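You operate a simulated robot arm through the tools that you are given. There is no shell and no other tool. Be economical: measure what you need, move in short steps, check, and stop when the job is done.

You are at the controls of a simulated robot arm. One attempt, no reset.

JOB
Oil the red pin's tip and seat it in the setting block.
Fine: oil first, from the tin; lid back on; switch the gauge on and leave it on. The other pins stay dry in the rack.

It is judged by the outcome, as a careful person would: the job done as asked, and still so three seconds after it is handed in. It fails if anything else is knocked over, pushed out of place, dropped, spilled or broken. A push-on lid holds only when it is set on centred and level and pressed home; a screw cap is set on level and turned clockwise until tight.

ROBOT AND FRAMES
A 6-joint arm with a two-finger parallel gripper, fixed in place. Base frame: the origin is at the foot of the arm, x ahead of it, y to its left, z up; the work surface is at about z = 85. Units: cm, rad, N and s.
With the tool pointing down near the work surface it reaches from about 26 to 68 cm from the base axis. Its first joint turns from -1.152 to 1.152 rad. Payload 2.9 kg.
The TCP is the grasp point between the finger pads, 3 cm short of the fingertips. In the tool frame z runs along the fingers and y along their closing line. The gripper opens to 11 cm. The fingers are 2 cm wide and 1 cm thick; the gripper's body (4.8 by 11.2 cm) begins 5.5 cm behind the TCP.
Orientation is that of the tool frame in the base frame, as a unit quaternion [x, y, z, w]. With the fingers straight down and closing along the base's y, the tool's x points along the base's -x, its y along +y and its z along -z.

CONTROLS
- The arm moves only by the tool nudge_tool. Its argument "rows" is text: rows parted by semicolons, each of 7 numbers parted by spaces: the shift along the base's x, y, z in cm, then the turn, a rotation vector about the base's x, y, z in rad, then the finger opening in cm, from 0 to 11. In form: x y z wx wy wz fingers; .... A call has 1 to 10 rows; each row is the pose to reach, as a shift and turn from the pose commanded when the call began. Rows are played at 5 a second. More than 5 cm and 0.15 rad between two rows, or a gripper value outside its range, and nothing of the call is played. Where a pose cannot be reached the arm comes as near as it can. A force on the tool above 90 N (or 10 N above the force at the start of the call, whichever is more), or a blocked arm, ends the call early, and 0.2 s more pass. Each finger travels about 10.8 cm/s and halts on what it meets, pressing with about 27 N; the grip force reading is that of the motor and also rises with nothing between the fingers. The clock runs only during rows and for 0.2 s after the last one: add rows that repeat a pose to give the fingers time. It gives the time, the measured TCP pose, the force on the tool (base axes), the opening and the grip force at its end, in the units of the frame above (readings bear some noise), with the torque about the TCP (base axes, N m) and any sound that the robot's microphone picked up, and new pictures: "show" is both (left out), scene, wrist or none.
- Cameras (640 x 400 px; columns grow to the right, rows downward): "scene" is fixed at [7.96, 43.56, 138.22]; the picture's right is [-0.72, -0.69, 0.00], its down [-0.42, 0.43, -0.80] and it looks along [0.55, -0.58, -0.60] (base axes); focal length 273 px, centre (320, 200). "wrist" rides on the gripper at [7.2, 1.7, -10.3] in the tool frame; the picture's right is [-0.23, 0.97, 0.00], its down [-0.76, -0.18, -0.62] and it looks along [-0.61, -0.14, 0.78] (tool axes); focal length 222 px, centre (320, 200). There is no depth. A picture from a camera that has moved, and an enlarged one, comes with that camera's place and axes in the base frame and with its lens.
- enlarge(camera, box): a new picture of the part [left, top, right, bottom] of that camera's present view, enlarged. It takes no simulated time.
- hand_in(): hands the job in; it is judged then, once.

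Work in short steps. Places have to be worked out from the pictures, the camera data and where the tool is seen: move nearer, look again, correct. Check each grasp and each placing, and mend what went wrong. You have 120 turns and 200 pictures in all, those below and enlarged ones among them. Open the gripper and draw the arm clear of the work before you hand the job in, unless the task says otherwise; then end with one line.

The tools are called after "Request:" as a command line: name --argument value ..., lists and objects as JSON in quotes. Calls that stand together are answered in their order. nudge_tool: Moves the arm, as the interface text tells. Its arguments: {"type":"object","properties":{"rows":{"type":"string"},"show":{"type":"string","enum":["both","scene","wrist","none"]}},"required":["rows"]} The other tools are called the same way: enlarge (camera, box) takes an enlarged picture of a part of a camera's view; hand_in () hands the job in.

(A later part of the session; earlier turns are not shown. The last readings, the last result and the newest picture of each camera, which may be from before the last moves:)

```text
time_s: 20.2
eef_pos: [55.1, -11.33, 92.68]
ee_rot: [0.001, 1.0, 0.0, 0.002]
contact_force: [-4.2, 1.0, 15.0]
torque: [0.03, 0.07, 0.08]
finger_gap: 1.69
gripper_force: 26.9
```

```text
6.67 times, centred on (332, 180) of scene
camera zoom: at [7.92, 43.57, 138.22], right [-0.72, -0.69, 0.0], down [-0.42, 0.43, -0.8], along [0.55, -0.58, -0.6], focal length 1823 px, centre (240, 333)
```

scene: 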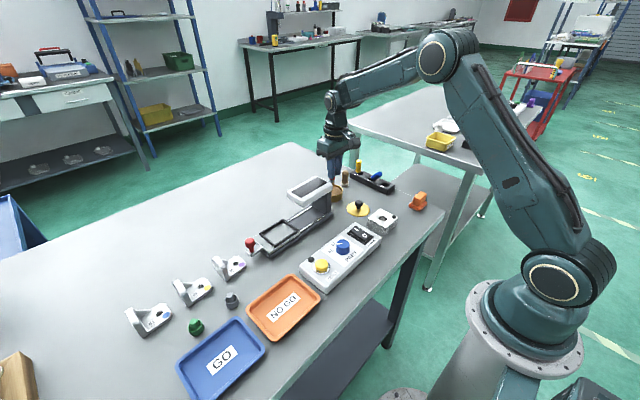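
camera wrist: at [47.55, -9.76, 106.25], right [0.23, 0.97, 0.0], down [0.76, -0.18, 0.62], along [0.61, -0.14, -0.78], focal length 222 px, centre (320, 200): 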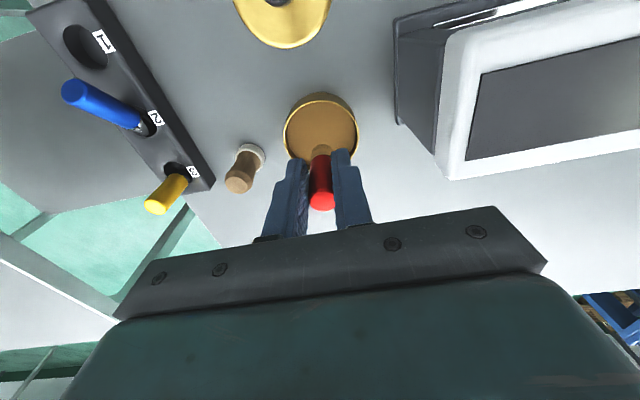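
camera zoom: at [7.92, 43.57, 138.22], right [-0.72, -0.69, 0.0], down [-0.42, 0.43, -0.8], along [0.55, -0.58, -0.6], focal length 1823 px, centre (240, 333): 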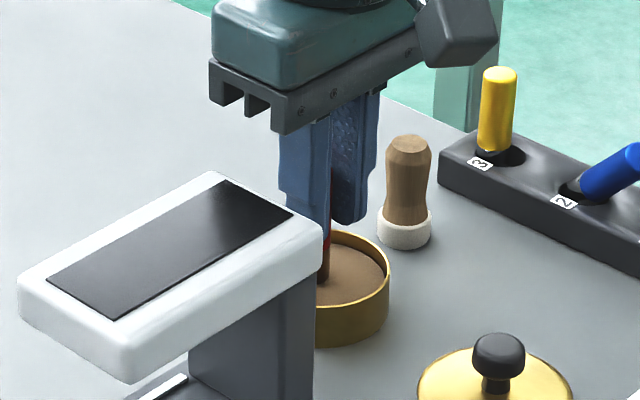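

The tip presses the pad with 15 N. I hold about a second, then lift.

Request:
nudge_tool --rows "0 0 0 0 0 0 0.8; 0 0 0 0 0 0 0.8; 0 0 0 0 0 0 0.8; 0 0 0 0 0 0 0.8; 0 0 0 0 0 0 0.8; 0 0 0.5 0 0 0 0.8; 0 0 2 0 0 0 0.8; 0 0 5 0 0 0 0.8; 0 0 8 0 0 0 0.8" --show "wrist"

Request:
enlarge --camera "scene" --box '[300, 130, 364, 190]'

Request:
enlarge --camera "wrist" --box '[220, 100, 420, 225]'

```text
time_s: 22.2
eef_pos: [55.02, -11.51, 100.46]
ee_rot: [0.0, 1.0, 0.0, 0.0]
contact_force: [0.9, 0.1, -0.3]
torque: [0.0, 0.01, -0.03]
finger_gap: 1.67
gripper_force: 27.2
camera wrist: at [47.79, -9.81, 110.88], right [0.23, 0.97, 0.0], down [0.76, -0.18, 0.62], along [0.61, -0.14, -0.78], focal length 222 px, centre (320, 200)
```

wrist: 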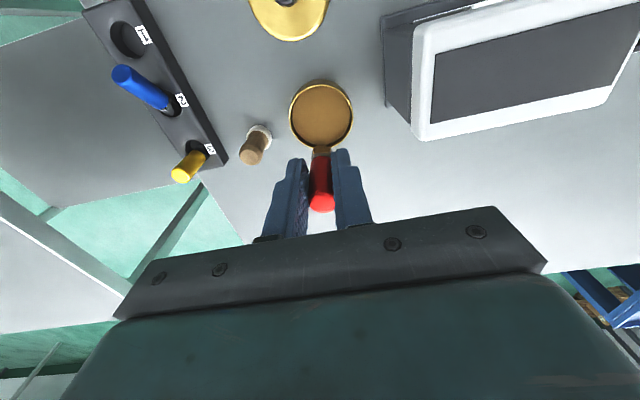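

```text
6.67 times, centred on (332, 160) of scene
camera zoom: at [7.96, 43.56, 138.22], right [-0.72, -0.69, 0.0], down [-0.42, 0.43, -0.8], along [0.55, -0.58, -0.6], focal length 1823 px, centre (240, 467)
```

zoom: 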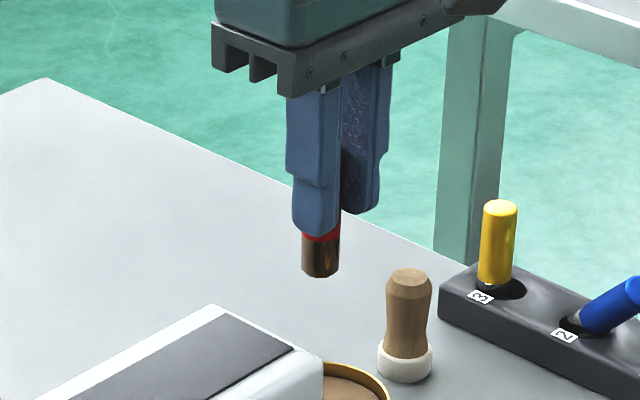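

```text
3.20 times, centred on (320, 162) of wrist
camera zoom: at [47.79, -9.81, 110.88], right [0.23, 0.97, 0.0], down [0.76, -0.18, 0.62], along [0.61, -0.14, -0.78], focal length 711 px, centre (320, 320)
```

zoom: 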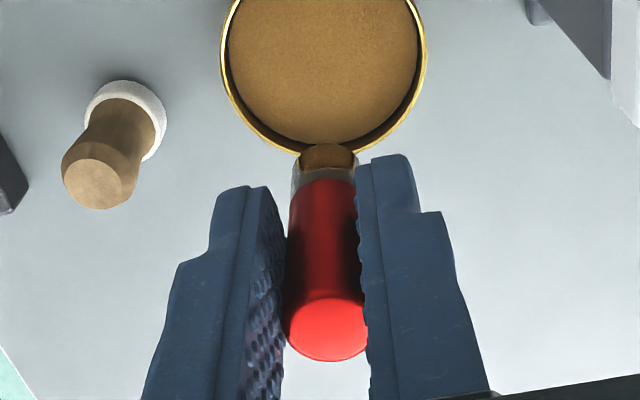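

The tip is visibly oiled, pin still firm. I carry it over the setting block and look.

Request:
nudge_tool --rows "-4 0 0 0 0 0 0.8; -8 0 0 0 0 0 0.8; -12 0 0 0 0 0 0.8; -16 0.3 0 0 0 0 0.8; -19.8 0.6 0 0 0 0 0.8; -19.8 0.6 -2 0 0 0 0.8; -19.8 0.6 -2 0 0 0 0.8"

Request:
enlarge --camera "wrist" --box '[220, 80, 420, 205]'

Request:
enlarge --camera "scene" --box '[340, 160, 436, 250]'

```text
time_s: 23.8
eef_pos: [35.33, -10.62, 98.69]
ee_rot: [0.0, 1.0, -0.001, -0.001]
contact_force: [-0.3, 0.1, -0.5]
torque: [-0.03, 0.01, -0.02]
finger_gap: 1.7
gripper_force: 26.5
camera wrist: at [28.07, -8.91, 109.04], right [0.23, 0.97, 0.0], down [0.76, -0.18, 0.62], along [0.61, -0.14, -0.78], focal length 222 px, centre (320, 200)
```

scene: 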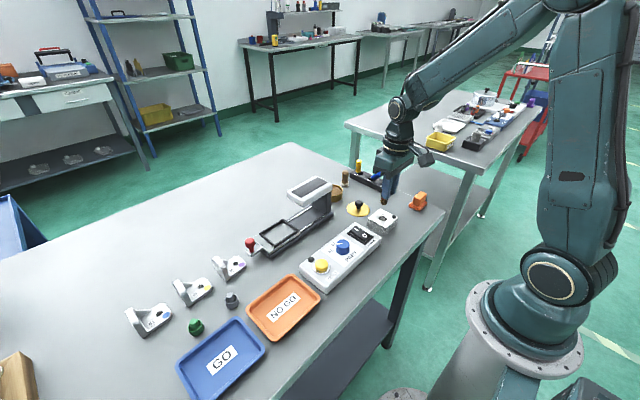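
wrist: 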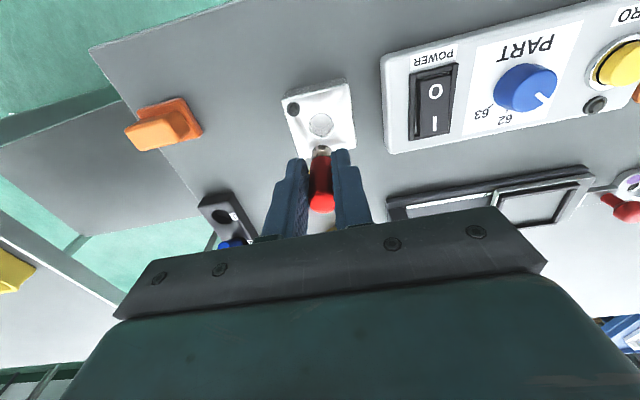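

```text
3.20 times, centred on (320, 142) of wrist
camera zoom: at [28.07, -8.91, 109.04], right [0.23, 0.97, 0.0], down [0.76, -0.18, 0.62], along [0.61, -0.14, -0.78], focal length 711 px, centre (320, 384)
```

zoom: 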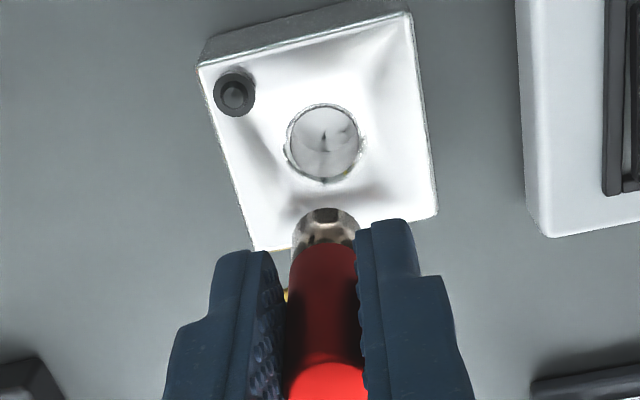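

```text
4.44 times, centred on (388, 205) of scene
camera zoom: at [7.96, 43.56, 138.22], right [-0.72, -0.69, 0.0], down [-0.42, 0.43, -0.8], along [0.55, -0.58, -0.6], focal length 1215 px, centre (18, 178)
```

zoom: 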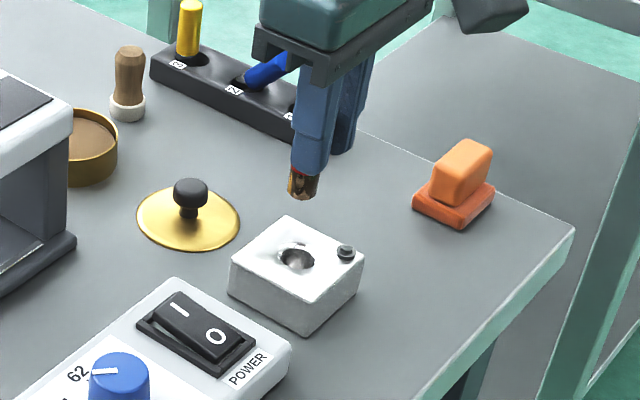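

Pin tip sits near (35.75,-10.6) and the hole near (35.05,-10.35, top z≈89). I shift over and lower to about 1 cm above, then recheck.

Request:
nudge_tool --rows "-0.65 0.22 0 0 0 0 0.8; -0.65 0.22 -1.5 0 0 0 0.8; -0.65 0.22 -3 0 0 0 0.8; -0.65 0.22 -3 0 0 0 0.8" --show "none"

Request:
enlarge --camera "wrist" --box '[240, 90, 400, 190]'

Request:
enlarge --camera "scene" --box '[356, 180, 420, 240]'

```text
time_s: 24.8
eef_pos: [34.55, -10.44, 95.62]
ee_rot: [0.0, 1.0, 0.001, 0.0]
contact_force: [0.5, 0.0, -0.7]
torque: [0.0, 0.01, -0.03]
finger_gap: 1.66
gripper_force: 27.1
```

```text
4.00 times, centred on (320, 140) of wrist
camera zoom: at [27.37, -8.74, 105.94], right [0.23, 0.97, 0.0], down [0.76, -0.18, 0.62], along [0.61, -0.14, -0.78], focal length 888 px, centre (320, 440)
```

zoom: 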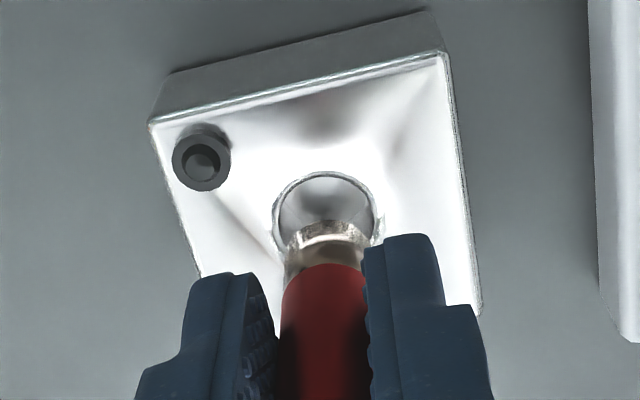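

```text
6.67 times, centred on (388, 210) of scene
camera zoom: at [7.96, 43.56, 138.22], right [-0.72, -0.69, 0.0], down [-0.42, 0.43, -0.8], along [0.55, -0.58, -0.6], focal length 1823 px, centre (-133, 133)
```

zoom: 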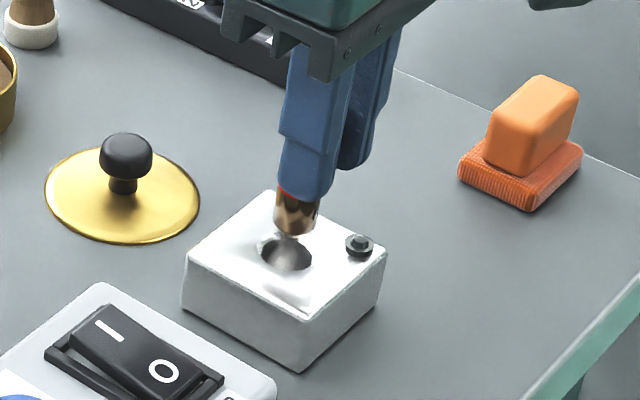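

Estimates from both cameras agree: the pin is aligned within ~0.1 cm, 1.6 cm above the block. I enter slowly and watch the force.

Request:
nudge_tool --rows "0 0.05 -0.8 0 0 0 0.8; 0 0.05 -1.4 0 0 0 0.8; 0 0.05 -1.7 0 0 0 0.8; 0 0.05 -2 0 0 0 0.8" --show "none"

Request:
enlarge --camera "wrist" --box '[240, 90, 400, 190]'

Request:
enlarge --camera "scene" --box '[356, 180, 420, 240]'

```text
time_s: 25.8
eef_pos: [34.46, -10.36, 93.53]
ee_rot: [0.0, 1.0, 0.0, 0.0]
contact_force: [0.5, 0.3, -0.4]
torque: [-0.02, -0.01, -0.02]
finger_gap: 1.7
gripper_force: 27.1
```

```text
4.00 times, centred on (320, 140) of wrist
camera zoom: at [27.32, -8.73, 103.9], right [0.23, 0.97, 0.0], down [0.76, -0.18, 0.62], along [0.61, -0.14, -0.78], focal length 888 px, centre (320, 440)
```

zoom: 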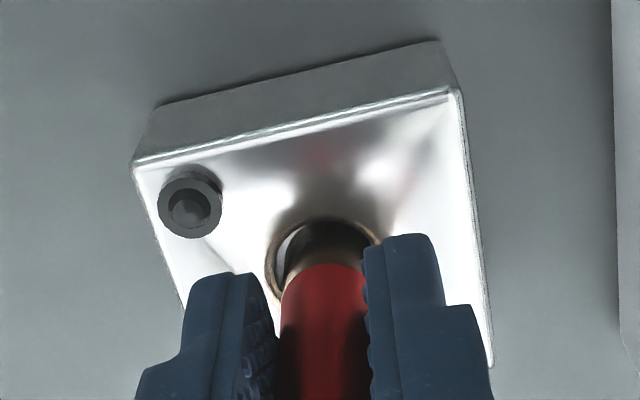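

```text
6.67 times, centred on (388, 210) of scene
camera zoom: at [7.96, 43.56, 138.22], right [-0.72, -0.69, 0.0], down [-0.42, 0.43, -0.8], along [0.55, -0.58, -0.6], focal length 1823 px, centre (-133, 133)
```

zoom: 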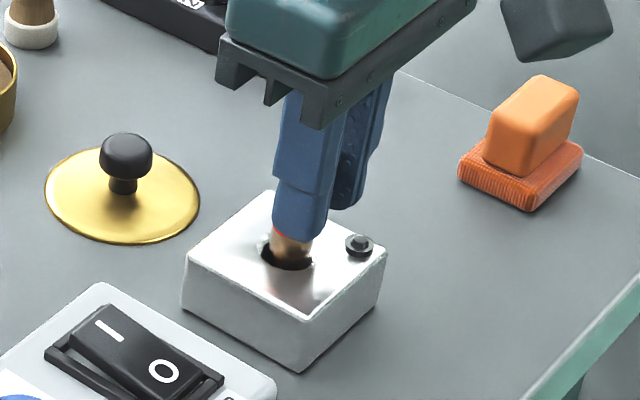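

The tip is entering freely. I continue down in small steps.

Request:
nudge_tool --rows "-0.05 0.03 -0.3 0 0 0 0.8; -0.05 0.03 -0.6 0 0 0 0.8; -0.05 0.03 -0.9 0 0 0 0.8; -0.05 0.03 -1.1 0 0 0 0.8" --show "none"

Request:
enlarge --camera "scene" --box '[356, 180, 420, 240]'

```text
time_s: 26.8
eef_pos: [34.45, -10.44, 92.5]
ee_rot: [0.0, 1.0, 0.0, -0.001]
contact_force: [-0.2, -0.4, -1.1]
torque: [0.01, 0.03, -0.03]
finger_gap: 1.69
gripper_force: 26.7
```

```text
6.67 times, centred on (388, 210) of scene
camera zoom: at [7.96, 43.56, 138.22], right [-0.72, -0.69, 0.0], down [-0.42, 0.43, -0.8], along [0.55, -0.58, -0.6], focal length 1823 px, centre (-133, 133)
```

zoom: 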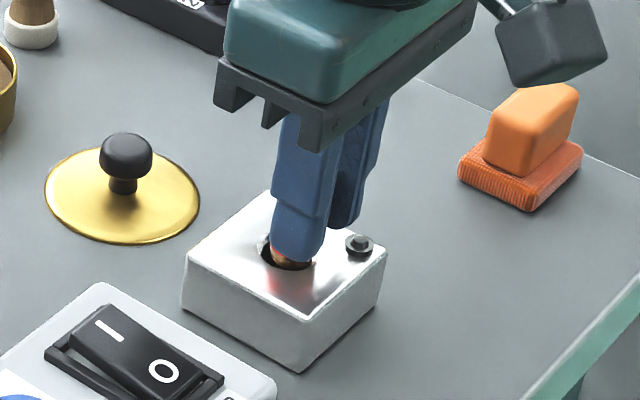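

Request:
nudge_tool --rows "-0.03 0.02 -0.15 0 0 0 0.8; -0.03 0.02 -0.3 0 0 0 0.8; -0.03 0.02 -0.45 0 0 0 0.8" --show "none"

Request:
enlarge --camera "scene" --box '[356, 180, 420, 240]'

Request:
enlarge --camera "wrist" --box '[240, 90, 400, 230]'

```text
time_s: 27.6
eef_pos: [34.46, -10.41, 92.11]
ee_rot: [0.0, 1.0, 0.0, -0.001]
contact_force: [0.6, -0.8, -0.1]
torque: [-0.01, -0.02, -0.01]
finger_gap: 1.69
gripper_force: 27.3
```

```text
6.67 times, centred on (388, 210) of scene
camera zoom: at [7.96, 43.56, 138.22], right [-0.72, -0.69, 0.0], down [-0.42, 0.43, -0.8], along [0.55, -0.58, -0.6], focal length 1823 px, centre (-133, 133)
```

zoom: 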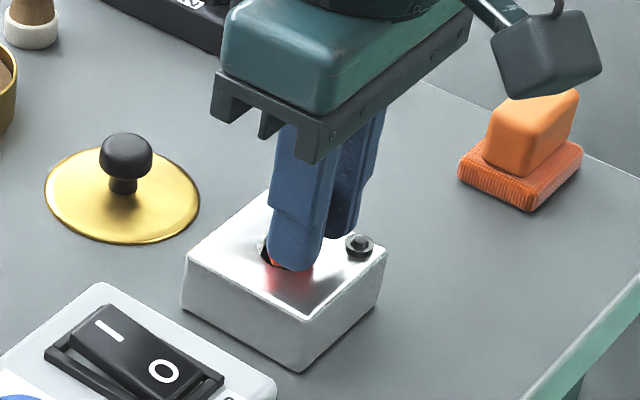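

```text
2.86 times, centred on (320, 160) of wrist
camera zoom: at [27.3, -8.68, 102.41], right [0.23, 0.97, 0.0], down [0.76, -0.18, 0.62], along [0.61, -0.14, -0.78], focal length 635 px, centre (320, 314)
```

zoom: 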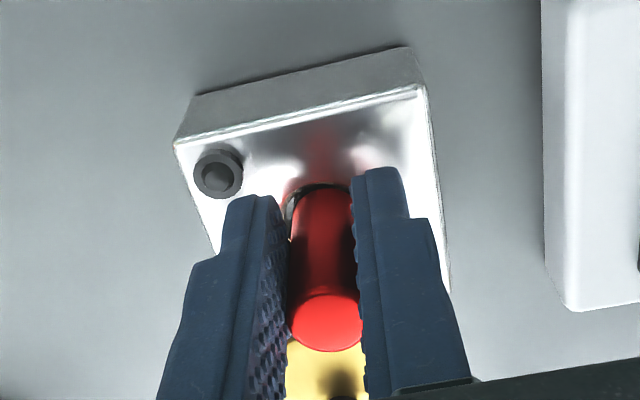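

Request:
nudge_tool --rows "0 0 -0.1 0 0 0 0.8; 0 0 -0.2 0 0 0 0.8; 0 0 -0.3 0 0 0 0.8" --show "none"

```text
time_s: 28.4
eef_pos: [34.5, -10.31, 91.62]
ee_rot: [0.0, 1.0, -0.001, 0.0]
contact_force: [-0.8, -2.1, 6.2]
torque: [-0.07, -0.01, -0.02]
finger_gap: 1.69
gripper_force: 27.0
```

Contact at 6 N: either the pin bottomed or the fingertips touch the block top. I release and rise to see.

Request:
nudge_tool --rows "0 0 0.05 0 0 0 2; 0 0 0.1 0 0 0 3.5; 0 0 0.1 0 0 0 4; 0 0 3 0 0 0 4; 0 0 6 0 0 0 4; 0 0 6 0 0 0 4" --show "none"

Request:
enlarge --camera "scene" --box '[356, 180, 420, 240]'

Request:
enlarge --camera "wrist" --box '[220, 60, 420, 200]'

```text
time_s: 29.8
eef_pos: [34.61, -10.54, 97.55]
ee_rot: [0.0, 1.0, -0.001, 0.0]
contact_force: [-0.1, -0.6, -0.7]
torque: [0.01, -0.05, 0.01]
finger_gap: 4.01
gripper_force: 0.1
```

```text
6.67 times, centred on (388, 210) of scene
camera zoom: at [7.95, 43.56, 138.22], right [-0.72, -0.69, 0.0], down [-0.42, 0.43, -0.8], along [0.55, -0.58, -0.6], focal length 1823 px, centre (-133, 133)
```

zoom: 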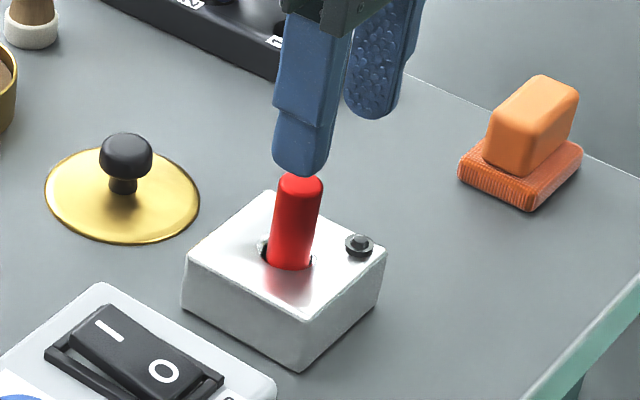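

```text
2.86 times, centred on (320, 130) of wrist
camera zoom: at [27.22, -8.79, 107.91], right [0.23, 0.97, 0.0], down [0.76, -0.18, 0.62], along [0.61, -0.14, -0.78], focal length 635 px, centre (320, 400)
```

zoom: 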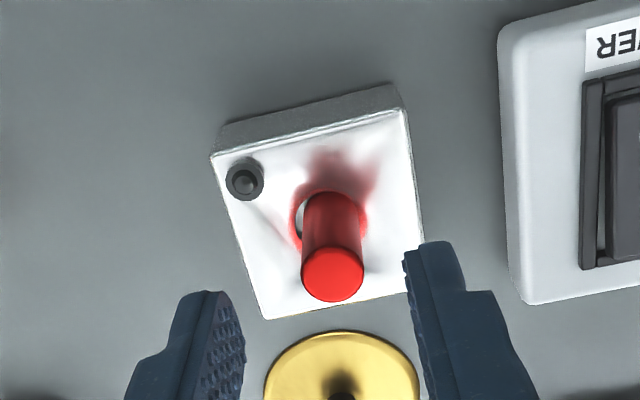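

The pin stands in the hole; to make sure it's fully home I close the fingers and press lightly on its top (≈ (34.95,-10.2,92.6)).

Request:
nudge_tool --rows "0.4 0.15 0.5 0 0 0 2; 0.5 0.15 0.5 0 0 0 0; 0.5 0.15 0.5 0 0 0 0; 0.5 0.15 -1 0 0 0 0; 0.5 0.15 -1.6 0 0 0 0" --show "none"

Request:
enlarge --camera "scene" --box '[356, 180, 420, 240]'

Request:
enlarge --camera "wrist" --box '[220, 60, 420, 200]'

```text
time_s: 31.0
eef_pos: [35.0, -10.24, 96.07]
ee_rot: [0.0, 1.0, 0.0, -0.001]
contact_force: [-0.2, -0.1, 0.2]
torque: [0.02, 0.05, 0.01]
finger_gap: 0.03
gripper_force: 27.5
```

```text
6.67 times, centred on (388, 210) of scene
camera zoom: at [7.96, 43.56, 138.22], right [-0.72, -0.69, 0.0], down [-0.42, 0.43, -0.8], along [0.55, -0.58, -0.6], focal length 1823 px, centre (-133, 133)
```

zoom: 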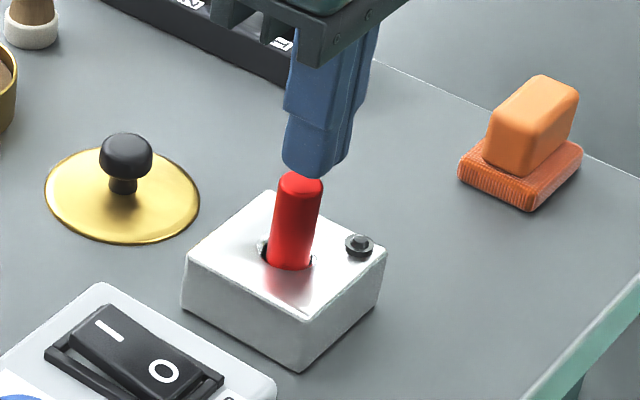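

```text
2.86 times, centred on (320, 130) of wrist
camera zoom: at [27.78, -8.57, 106.45], right [0.23, 0.97, 0.0], down [0.76, -0.18, 0.62], along [0.61, -0.14, -0.78], focal length 635 px, centre (320, 400)
```

zoom: 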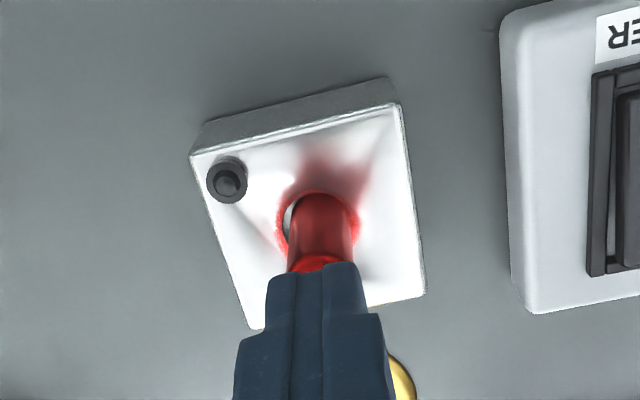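

Fingertips are just over the pin top. I press down in small steps.

Request:
nudge_tool --rows "0 0 -0.2 0 0 0 0; 0 0 -0.4 0 0 0 0; 0 0 -0.55 0 0 0 0" --show "none"

```text
time_s: 31.8
eef_pos: [34.94, -10.23, 95.49]
ee_rot: [0.0, 1.0, 0.0, 0.0]
contact_force: [0.0, 0.4, 1.2]
torque: [0.01, 0.03, -0.01]
finger_gap: 0.01
gripper_force: 27.8
```

Request:
nudge_tool --rows "0 0 -0.15 0 0 0 0; 0 0 -0.25 0 0 0 0; 0 0 -0.35 0 0 0 0" --show "none"

Request:
enlarge --camera "scene" --box '[356, 180, 420, 240]'

```text
time_s: 32.6
eef_pos: [34.94, -10.15, 95.25]
ee_rot: [0.0, 1.0, 0.0, 0.0]
contact_force: [-0.4, -0.3, -0.6]
torque: [-0.03, 0.01, -0.02]
finger_gap: 0.0
gripper_force: 27.0
```

```text
6.67 times, centred on (388, 210) of scene
camera zoom: at [7.96, 43.56, 138.22], right [-0.72, -0.69, 0.0], down [-0.42, 0.43, -0.8], along [0.55, -0.58, -0.6], focal length 1823 px, centre (-133, 133)
```

zoom: 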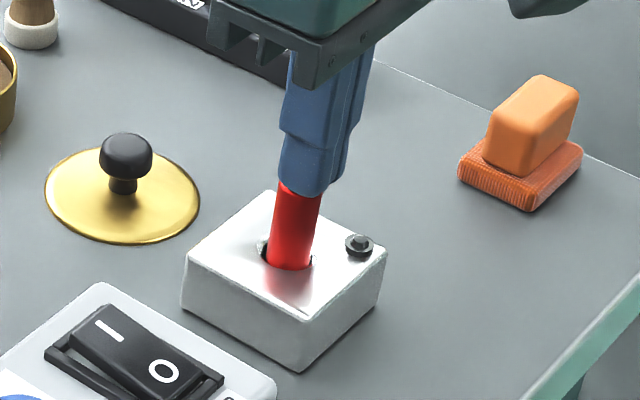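

Request:
nudge_tool --rows "0 0 -0.15 0 0 0 0; 0 0 -0.25 0 0 0 0; 0 0 -0.35 0 0 0 0" --show "none"

Request:
enlarge --camera "scene" --box '[356, 180, 420, 240]'

```text
time_s: 33.4
eef_pos: [35.03, -10.16, 94.97]
ee_rot: [0.0, 1.0, -0.001, 0.002]
contact_force: [-3.1, 1.0, 24.6]
torque: [0.06, 0.09, -0.04]
finger_gap: 0.0
gripper_force: 26.6
```

```text
6.67 times, centred on (388, 210) of scene
camera zoom: at [7.92, 43.57, 138.22], right [-0.72, -0.69, 0.0], down [-0.42, 0.43, -0.8], along [0.55, -0.58, -0.6], focal length 1823 px, centre (-133, 133)
```

zoom: 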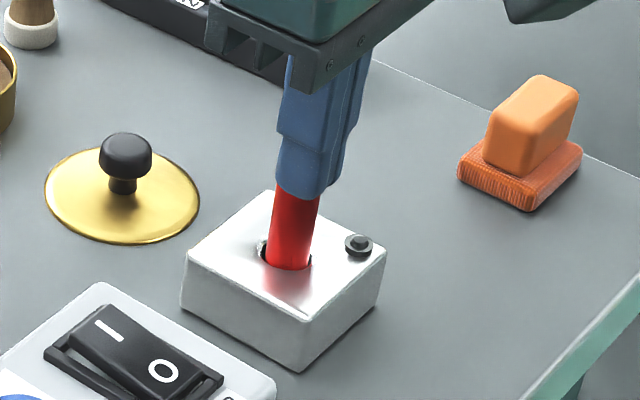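

Pressed with 25 N without moving further: the pin is home. I rise and go back above the lid.

Request:
nudge_tool --rows "0 0 2 0 0 0 0; 0 0 6 0 0 0 0; 4 -1 7 0 0 0 2.5; 8 -2.5 7 0 0 0 5; 9.95 -3.2 5 0 0 0 5; 9.95 -3.2 2 0 0 0 5; 9.95 -3.2 -1 0 0 0 5; 9.95 -3.2 -1 0 0 0 5"

Request:
enlarge --camera "wrist" --box '[220, 80, 420, 205]'

Request:
enlarge --camera "scene" --box '[356, 180, 420, 240]'

```text
time_s: 35.2
eef_pos: [45.0, -13.44, 93.8]
ee_rot: [0.0, 1.0, 0.0, 0.0]
contact_force: [0.2, -0.1, -0.3]
torque: [0.02, 0.01, 0.0]
finger_gap: 4.98
gripper_force: 0.1
camera wrist: at [37.81, -11.88, 104.21], right [0.23, 0.97, 0.0], down [0.76, -0.18, 0.62], along [0.61, -0.14, -0.78], focal length 222 px, centre (320, 200)
```

scene: 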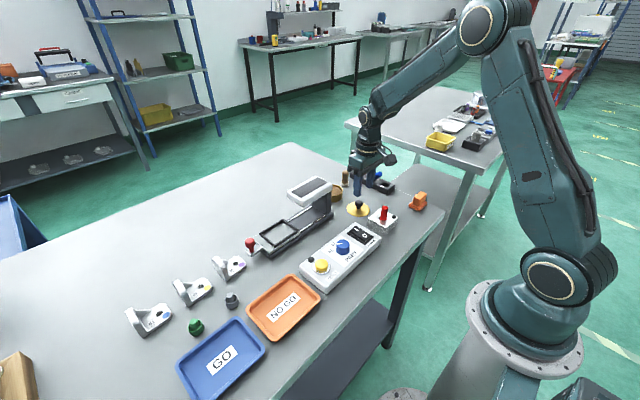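
wrist: 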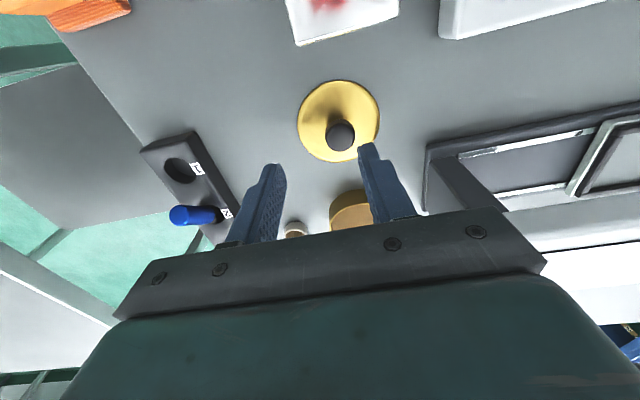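

```text
3.20 times, centred on (320, 142) of wrist
camera zoom: at [37.81, -11.88, 104.21], right [0.23, 0.97, 0.0], down [0.76, -0.18, 0.62], along [0.61, -0.14, -0.78], focal length 711 px, centre (320, 384)
```

zoom: 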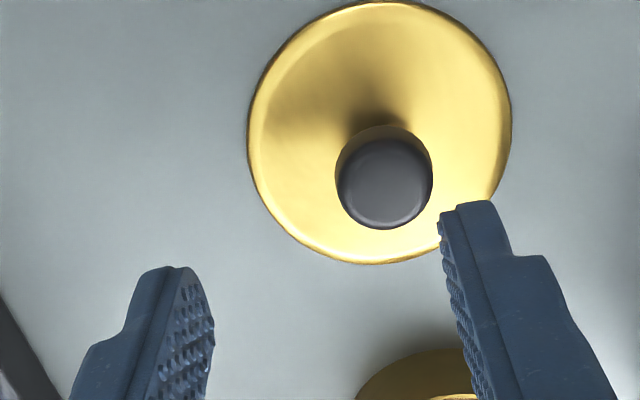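

```text
6.67 times, centred on (388, 210) of scene
camera zoom: at [7.96, 43.56, 138.22], right [-0.72, -0.69, 0.0], down [-0.42, 0.43, -0.8], along [0.55, -0.58, -0.6], focal length 1823 px, centre (-133, 133)
```

zoom: 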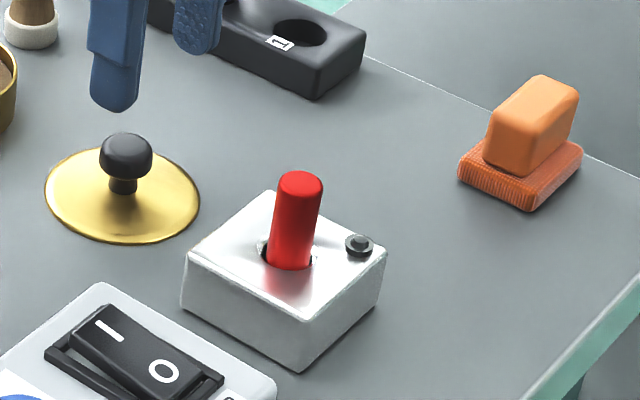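

The pin stands seated. The lid had shifted on release: it's now at about (44.45,-11.85). I shift over it and lower a bit to recheck.

Request:
nudge_tool --rows "-0.4 1.55 0 0 0 0 5; -0.4 1.55 -2 0 0 0 5; -0.4 1.55 -2 0 0 0 5" --show "wrist"

Request:
enlarge --camera "wrist" --box '[220, 80, 420, 205]'

```text
time_s: 36.0
eef_pos: [44.51, -11.75, 91.74]
ee_rot: [0.0, 1.0, 0.0, 0.001]
contact_force: [-1.3, 0.3, 0.8]
torque: [0.07, 0.01, 0.02]
finger_gap: 5.03
gripper_force: 0.0
camera wrist: at [37.3, -10.14, 102.11], right [0.23, 0.97, 0.0], down [0.76, -0.18, 0.62], along [0.61, -0.14, -0.78], focal length 222 px, centre (320, 200)
```

wrist: 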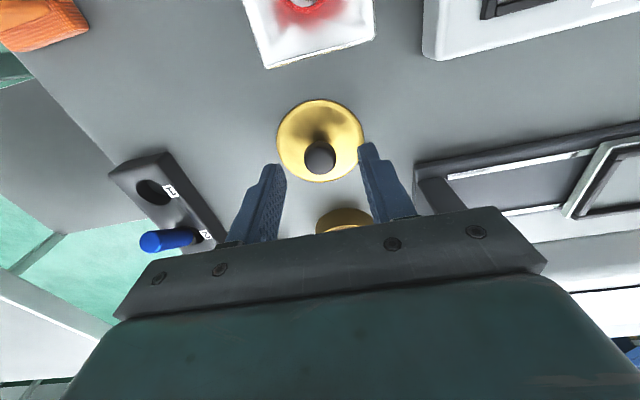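

```text
3.20 times, centred on (320, 142) of wrist
camera zoom: at [37.3, -10.14, 102.11], right [0.23, 0.97, 0.0], down [0.76, -0.18, 0.62], along [0.61, -0.14, -0.78], focal length 711 px, centre (320, 384)
```

zoom: 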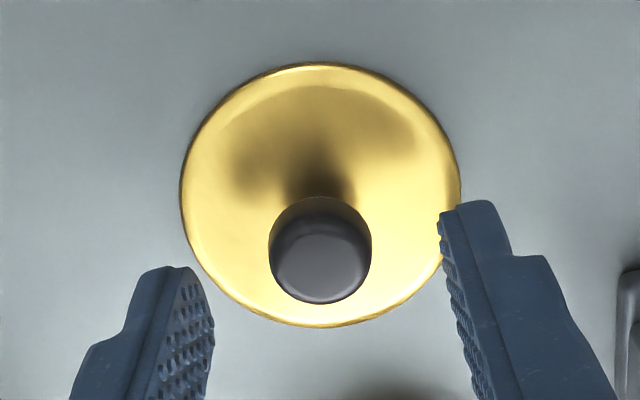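

Knob is centred between the fingers. I descend to z≈88.6 and grip.

Request:
nudge_tool --rows "0 0 -1.5 0 0 0 5; 0 0 -2.8 0 0 0 5; 0 0 -3.25 0 0 0 5; 0 0 -3.25 0 0 0 3; 0 0 -3.25 0 0 0 1; 0 0 -3.25 0 0 0 1; 0 0 -3.25 0 0 0 1" --show "wrist"

```text
time_s: 37.6
eef_pos: [44.52, -11.73, 88.58]
ee_rot: [0.0, 1.0, 0.0, 0.0]
contact_force: [0.5, -0.5, 3.7]
torque: [-0.03, 0.01, 0.03]
finger_gap: 2.35
gripper_force: 26.9
camera wrist: at [37.34, -10.13, 98.94], right [0.23, 0.97, 0.0], down [0.76, -0.18, 0.62], along [0.61, -0.14, -0.78], focal length 222 px, centre (320, 200)
```

wrist: 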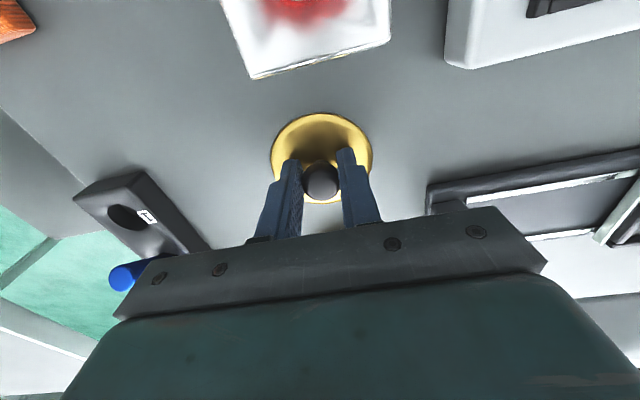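

Lid held exactly as before (knob at same pixel). I lift and move above the tin.

Request:
nudge_tool --rows "0 0 1.5 0 0 0 1; 0 0 5 0 0 0 1; 0 0 9.5 0 0 0 1; 4 0.2 10 0 0 0 1; 8 0.4 10 0 0 0 1; 10.38 0.48 10 0 0 0 1; 10.38 0.48 8 0 0 0 1; 10.38 0.48 6.5 0 0 0 1; 10.38 0.48 6.5 0 0 0 1"

Request:
enlarge --camera "wrist" --box '[220, 80, 420, 205]'

Request:
enlarge --camera "scene" --box '[300, 150, 364, 210]'

```text
time_s: 39.6
eef_pos: [54.86, -11.38, 95.01]
ee_rot: [0.0, 1.0, -0.001, -0.001]
contact_force: [-0.7, -0.2, 0.2]
torque: [0.01, 0.01, 0.0]
finger_gap: 2.33
gripper_force: 27.1
camera wrist: at [47.66, -9.6, 105.43], right [0.23, 0.97, 0.0], down [0.76, -0.18, 0.62], along [0.61, -0.14, -0.78], focal length 222 px, centre (320, 200)
```

scene: 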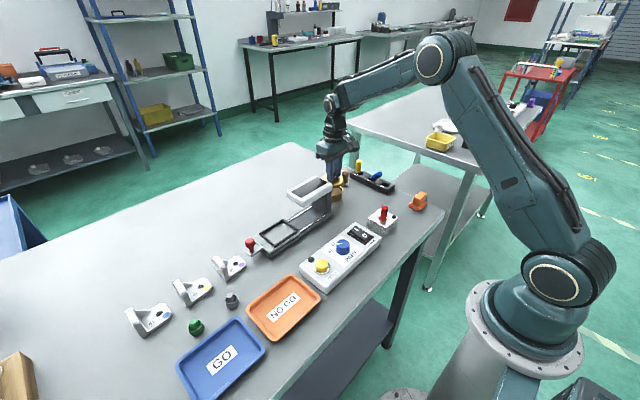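
wrist: 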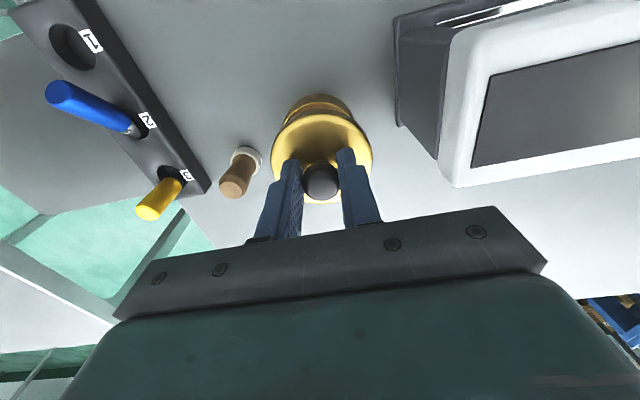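

```text
3.20 times, centred on (320, 142) of wrist
camera zoom: at [47.66, -9.6, 105.43], right [0.23, 0.97, 0.0], down [0.76, -0.18, 0.62], along [0.61, -0.14, -0.78], focal length 711 px, centre (320, 384)
```

zoom: 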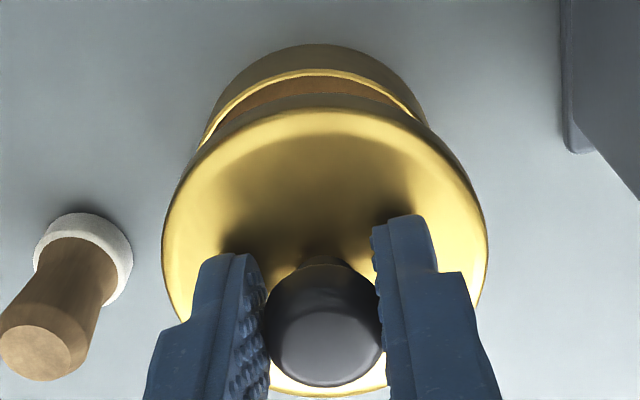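

```text
6.67 times, centred on (332, 180) of scene
camera zoom: at [7.96, 43.56, 138.22], right [-0.72, -0.69, 0.0], down [-0.42, 0.43, -0.8], along [0.55, -0.58, -0.6], focal length 1823 px, centre (240, 333)
```

zoom: 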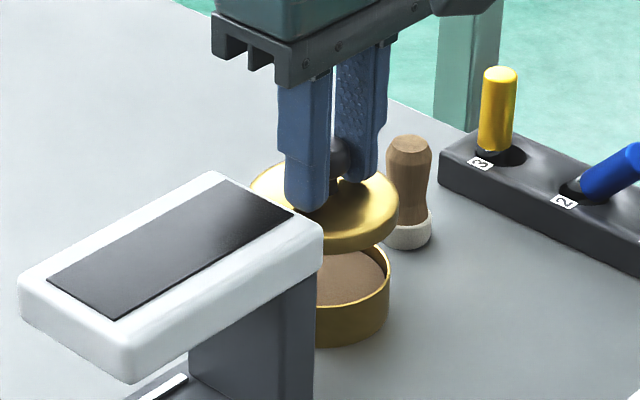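

Lid is level over the tin. I lower to the height right after removal (TCP 92.1) to compare alignment.

Request:
nudge_tool --rows "0 0 -1.2 0 0 0 1; 0 0 -2.2 0 0 0 1; 0 0 -2.9 0 0 0 1; 0 0 -2.9 0 0 0 1" --show "wrist"

Request:
enlarge --camera "wrist" --box '[260, 80, 388, 160]'

Request:
enlarge --camera "scene" --box '[310, 160, 358, 205]'

```text
time_s: 40.6
eef_pos: [54.92, -11.36, 92.12]
ee_rot: [0.001, 1.0, 0.0, 0.0]
contact_force: [0.8, -0.3, -0.3]
torque: [0.0, 0.01, 0.02]
finger_gap: 2.38
gripper_force: 26.9
camera wrist: at [47.62, -9.69, 102.5], right [0.23, 0.97, 0.0], down [0.76, -0.18, 0.62], along [0.61, -0.14, -0.78], focal length 222 px, centre (320, 200)
```

wrist: 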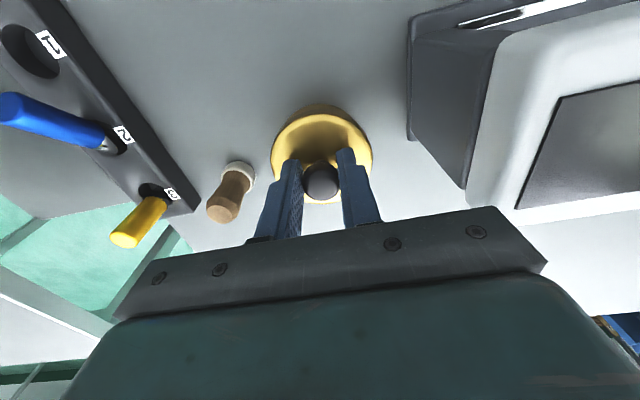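

```text
5.00 times, centred on (324, 120) of wrist
camera zoom: at [47.62, -9.69, 102.5], right [0.23, 0.97, 0.0], down [0.76, -0.18, 0.62], along [0.61, -0.14, -0.78], focal length 1111 px, centre (300, 600)
```

zoom: 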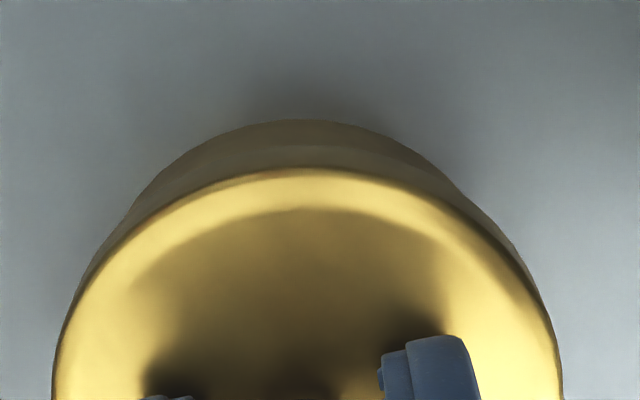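

```text
8.89 times, centred on (334, 182) of scene
camera zoom: at [7.96, 43.56, 138.22], right [-0.72, -0.69, 0.0], down [-0.42, 0.43, -0.8], along [0.55, -0.58, -0.6], focal length 2430 px, centre (196, 356)
```

zoom: 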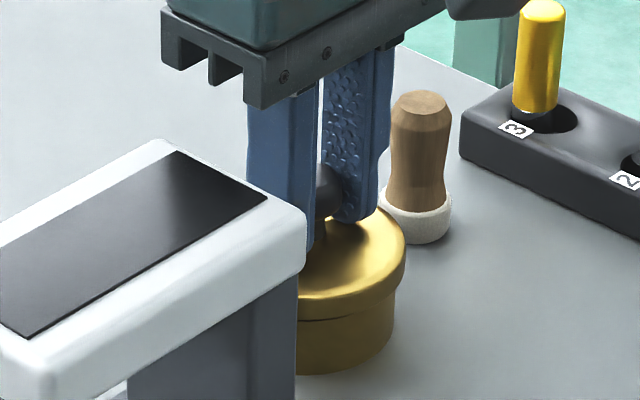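

Alignment matches the earlier view. I press the lid down in small steps and listen for a snap.

Request:
nudge_tool --rows "0 0 -0.4 0 0 0 1; 0 0 -0.7 0 0 0 1; 0 0 -0.9 0 0 0 1; 0 0 -1.1 0 0 0 1; 0 0 -1.25 0 0 0 1" --show "none"

Request:
enlarge --camera "scene" --box '[310, 160, 358, 205]'

```text
time_s: 41.8
eef_pos: [54.97, -11.36, 91.0]
ee_rot: [0.0, 1.0, 0.0, 0.0]
contact_force: [0.3, 0.9, 0.1]
torque: [-0.02, 0.0, -0.01]
finger_gap: 2.35
gripper_force: 26.7
```

```text
8.89 times, centred on (334, 182) of scene
camera zoom: at [7.96, 43.56, 138.22], right [-0.72, -0.69, 0.0], down [-0.42, 0.43, -0.8], along [0.55, -0.58, -0.6], focal length 2430 px, centre (196, 356)
```

zoom: 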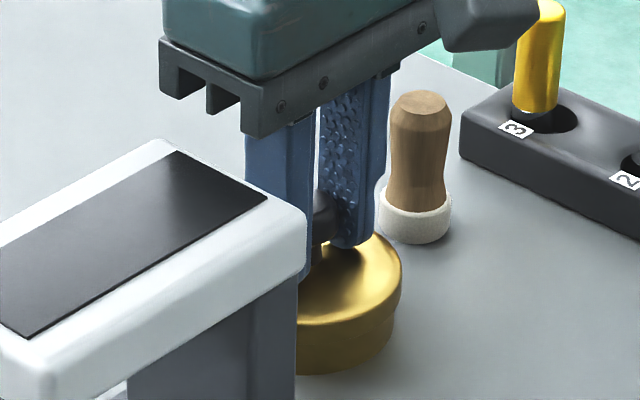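

No resistance yet; continuing down.

Request:
nudge_tool --rows "0 0 -0.1 0 0 0 1; 0 0 -0.2 0 0 0 1; 0 0 -0.3 0 0 0 1" --show "none"

```text
time_s: 42.6
eef_pos: [54.93, -11.46, 90.93]
ee_rot: [0.0, 1.0, -0.001, 0.002]
contact_force: [-10.7, -2.1, 32.3]
torque: [-0.02, 0.31, 0.0]
finger_gap: 2.35
gripper_force: 27.3
```

Request:
nudge_tool --rows "0 0 -0.1 0 0 0 1; 0 0 -0.2 0 0 0 1; 0 0 -0.3 0 0 0 1; 0 0 -0.4 0 0 0 1" --show "none"

Request:
enlarge --camera "scene" --box '[310, 160, 358, 205]'

```text
time_s: 43.6
eef_pos: [54.91, -11.36, 90.94]
ee_rot: [0.0, 1.0, -0.001, 0.004]
contact_force: [-19.4, -0.7, 59.9]
torque: [0.09, 0.68, 0.08]
finger_gap: 2.33
gripper_force: 27.2
```

```text
8.89 times, centred on (334, 182) of scene
camera zoom: at [7.81, 43.58, 138.23], right [-0.72, -0.69, 0.0], down [-0.42, 0.43, -0.8], along [0.55, -0.58, -0.6], focal length 2430 px, centre (196, 356)
```

zoom: 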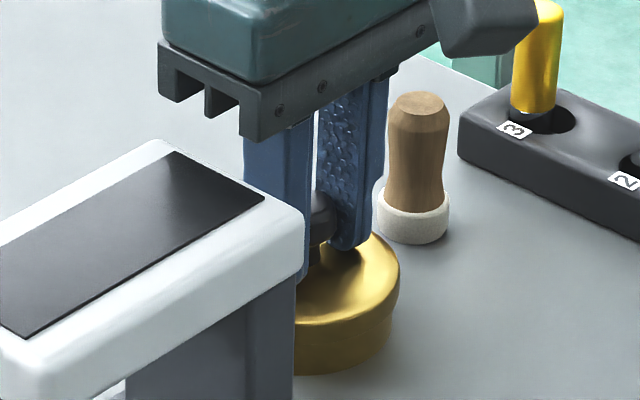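

60 N with no further motion and no snap heard; I press a bit further, to around 80 N.

Request:
nudge_tool --rows "0 0 -0.1 0 0 0 1; 0 0 -0.2 0 0 0 1; 0 0 -0.3 0 0 0 1" --show "none"

```text
time_s: 44.4
eef_pos: [54.88, -11.34, 90.82]
ee_rot: [-0.001, 1.0, -0.001, 0.005]
contact_force: [-26.0, 2.3, 73.7]
torque: [0.18, 0.82, -0.05]
finger_gap: 2.35
gripper_force: 27.1
```

I unload and test with a slight upward pull.

Request:
nudge_tool --rows "0 0 0.4 0 0 0 1; 0 0 0.8 0 0 0 1; 0 0 1.05 0 0 0 1; 0 0 1.15 0 0 0 1" --show "none"

```text
time_s: 45.4
eef_pos: [54.87, -11.27, 90.98]
ee_rot: [0.0, 1.0, 0.0, -0.001]
contact_force: [1.8, -1.7, 5.0]
torque: [-0.06, -0.28, -0.04]
finger_gap: 2.34
gripper_force: 26.9
```

Request:
nudge_tool --rows "0 0 0.1 0 0 0 1; 0 0 0.2 0 0 0 1; 0 0 0.25 0 0 0 1" --show "none"

```text
time_s: 46.2
eef_pos: [55.01, -11.28, 91.33]
ee_rot: [0.0, 1.0, 0.0, 0.0]
contact_force: [0.6, 0.1, -0.6]
torque: [0.0, 0.0, -0.02]
finger_gap: 2.35
gripper_force: 26.5
```

The lid lifts freely, so it isn't latched; likely slightly off-centre. I lift it a little more and examine the centring.

Request:
nudge_tool --rows "0 0 0.8 0 0 0 1; 0 0 1.6 0 0 0 1; 0 0 2.5 0 0 0 1; 0 0 2.5 0 0 0 1" --show "none"

Request:
enlarge --camera "wrist" --box '[260, 80, 388, 210]'

Request:
enlarge --camera "scene" --box '[310, 160, 358, 205]'

```text
time_s: 47.2
eef_pos: [54.96, -11.39, 93.89]
ee_rot: [0.0, 1.0, 0.0, -0.001]
contact_force: [-0.6, -0.1, -0.1]
torque: [0.0, 0.04, 0.0]
finger_gap: 2.35
gripper_force: 26.9
```

```text
3.08 times, centred on (324, 145) of wrist
camera zoom: at [47.68, -9.74, 104.19], right [0.23, 0.97, 0.0], down [0.76, -0.18, 0.62], along [0.61, -0.14, -0.78], focal length 684 px, centre (308, 369)
```

zoom: 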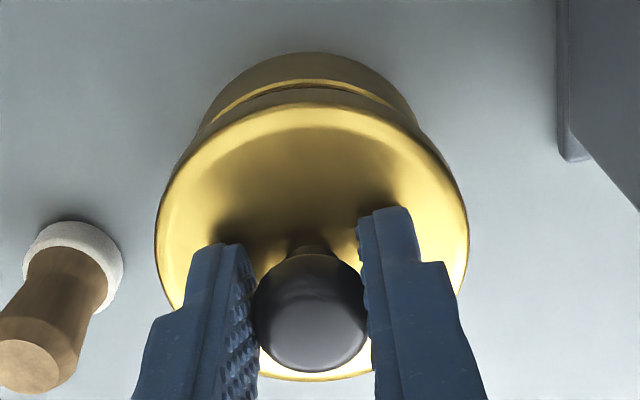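

```text
8.89 times, centred on (334, 182) of scene
camera zoom: at [7.96, 43.56, 138.22], right [-0.72, -0.69, 0.0], down [-0.42, 0.43, -0.8], along [0.55, -0.58, -0.6], focal length 2430 px, centre (196, 356)
```

zoom: 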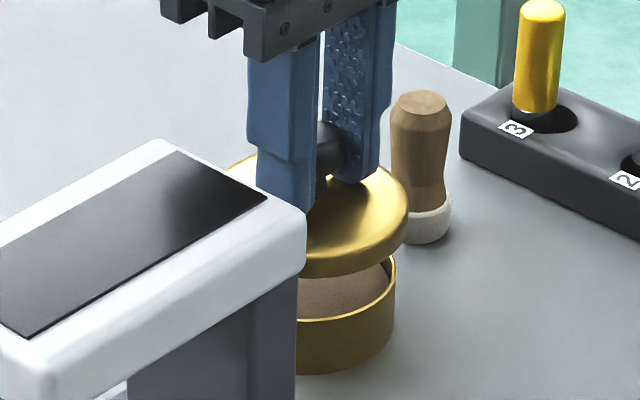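

Lid and tin look concentric. I'll set the lid down lightly, release so it self-centres, then press the knob's top with closed fingers.

Request:
nudge_tool --rows "0 0 -1 0 0 0 1; 0 0 -2 0 0 0 1; 0 0 -2.6 0 0 0 1; 0 0 -2.85 0 0 0 1; 0 0 -2.95 0 0 0 1; 0 0 -2.95 0 0 0 1.9" --show "none"

```text
time_s: 48.6
eef_pos: [54.97, -11.38, 91.02]
ee_rot: [0.001, 1.0, 0.0, 0.001]
contact_force: [-0.8, -0.5, 8.1]
torque: [-0.03, -0.27, -0.04]
finger_gap: 2.35
gripper_force: 27.0
```

Torque shows the contact is at the lid's far (+x) edge, so the lid sits slightly short in x. I lift a bit, shift +0.2 in x, and touch down again.

Request:
nudge_tool --rows "0 0 0.6 0 0 0 1; 0.2 0 0.6 0 0 0 1; 0.2 0 0.3 0 0 0 1; 0.2 0 0.1 0 0 0 1; 0.2 0 0 0 0 0 1; 0.2 0 0 0 0 0 1" --show "none"

```text
time_s: 50.0
eef_pos: [55.17, -11.5, 91.01]
ee_rot: [0.0, 1.0, 0.0, 0.002]
contact_force: [0.2, 1.2, 2.9]
torque: [0.01, -0.12, 0.04]
finger_gap: 2.35
gripper_force: 27.2
```

Request:
nudge_tool --rows "0 0 -0.1 0 0 0 1; 0 0 -0.2 0 0 0 1; 0 0 -0.3 0 0 0 1" --show "none"

Request:
enlarge --camera "scene" --box '[318, 170, 350, 200]'

Request:
enlarge --camera "wrist" --box '[260, 90, 388, 170]'

```text
time_s: 50.8
eef_pos: [55.12, -11.44, 90.96]
ee_rot: [0.002, 1.0, -0.001, 0.002]
contact_force: [-14.7, -1.1, 41.1]
torque: [0.02, 0.52, -0.04]
finger_gap: 2.35
gripper_force: 27.2
```

```text
13.33 times, centred on (334, 185) of scene
camera zoom: at [7.85, 43.58, 138.23], right [-0.72, -0.69, 0.0], down [-0.42, 0.43, -0.8], along [0.55, -0.58, -0.6], focal length 3645 px, centre (133, 400)
```

zoom: 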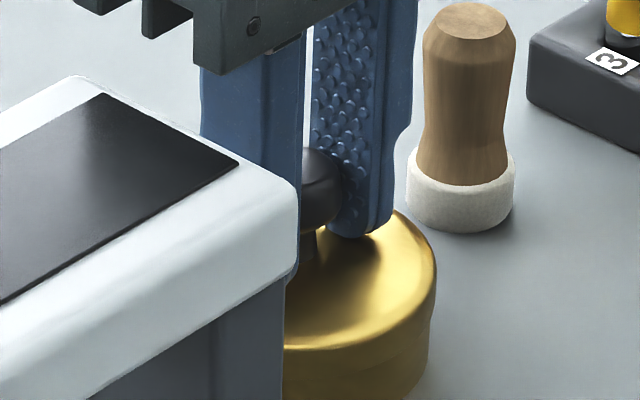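

```text
5.00 times, centred on (324, 130) of wrist
camera zoom: at [47.87, -9.7, 101.27], right [0.23, 0.97, 0.0], down [0.76, -0.18, 0.63], along [0.61, -0.14, -0.78], focal length 1111 px, centre (300, 550)
```

zoom: 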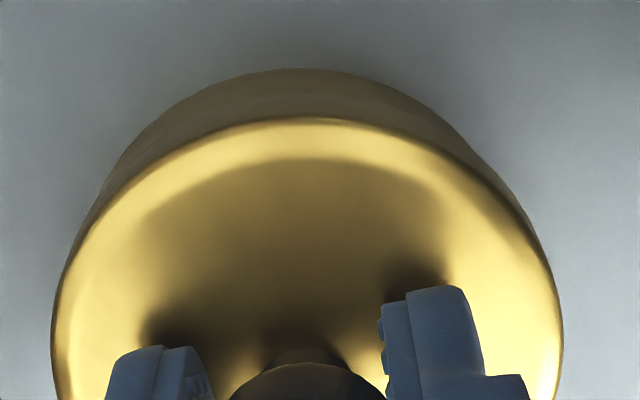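

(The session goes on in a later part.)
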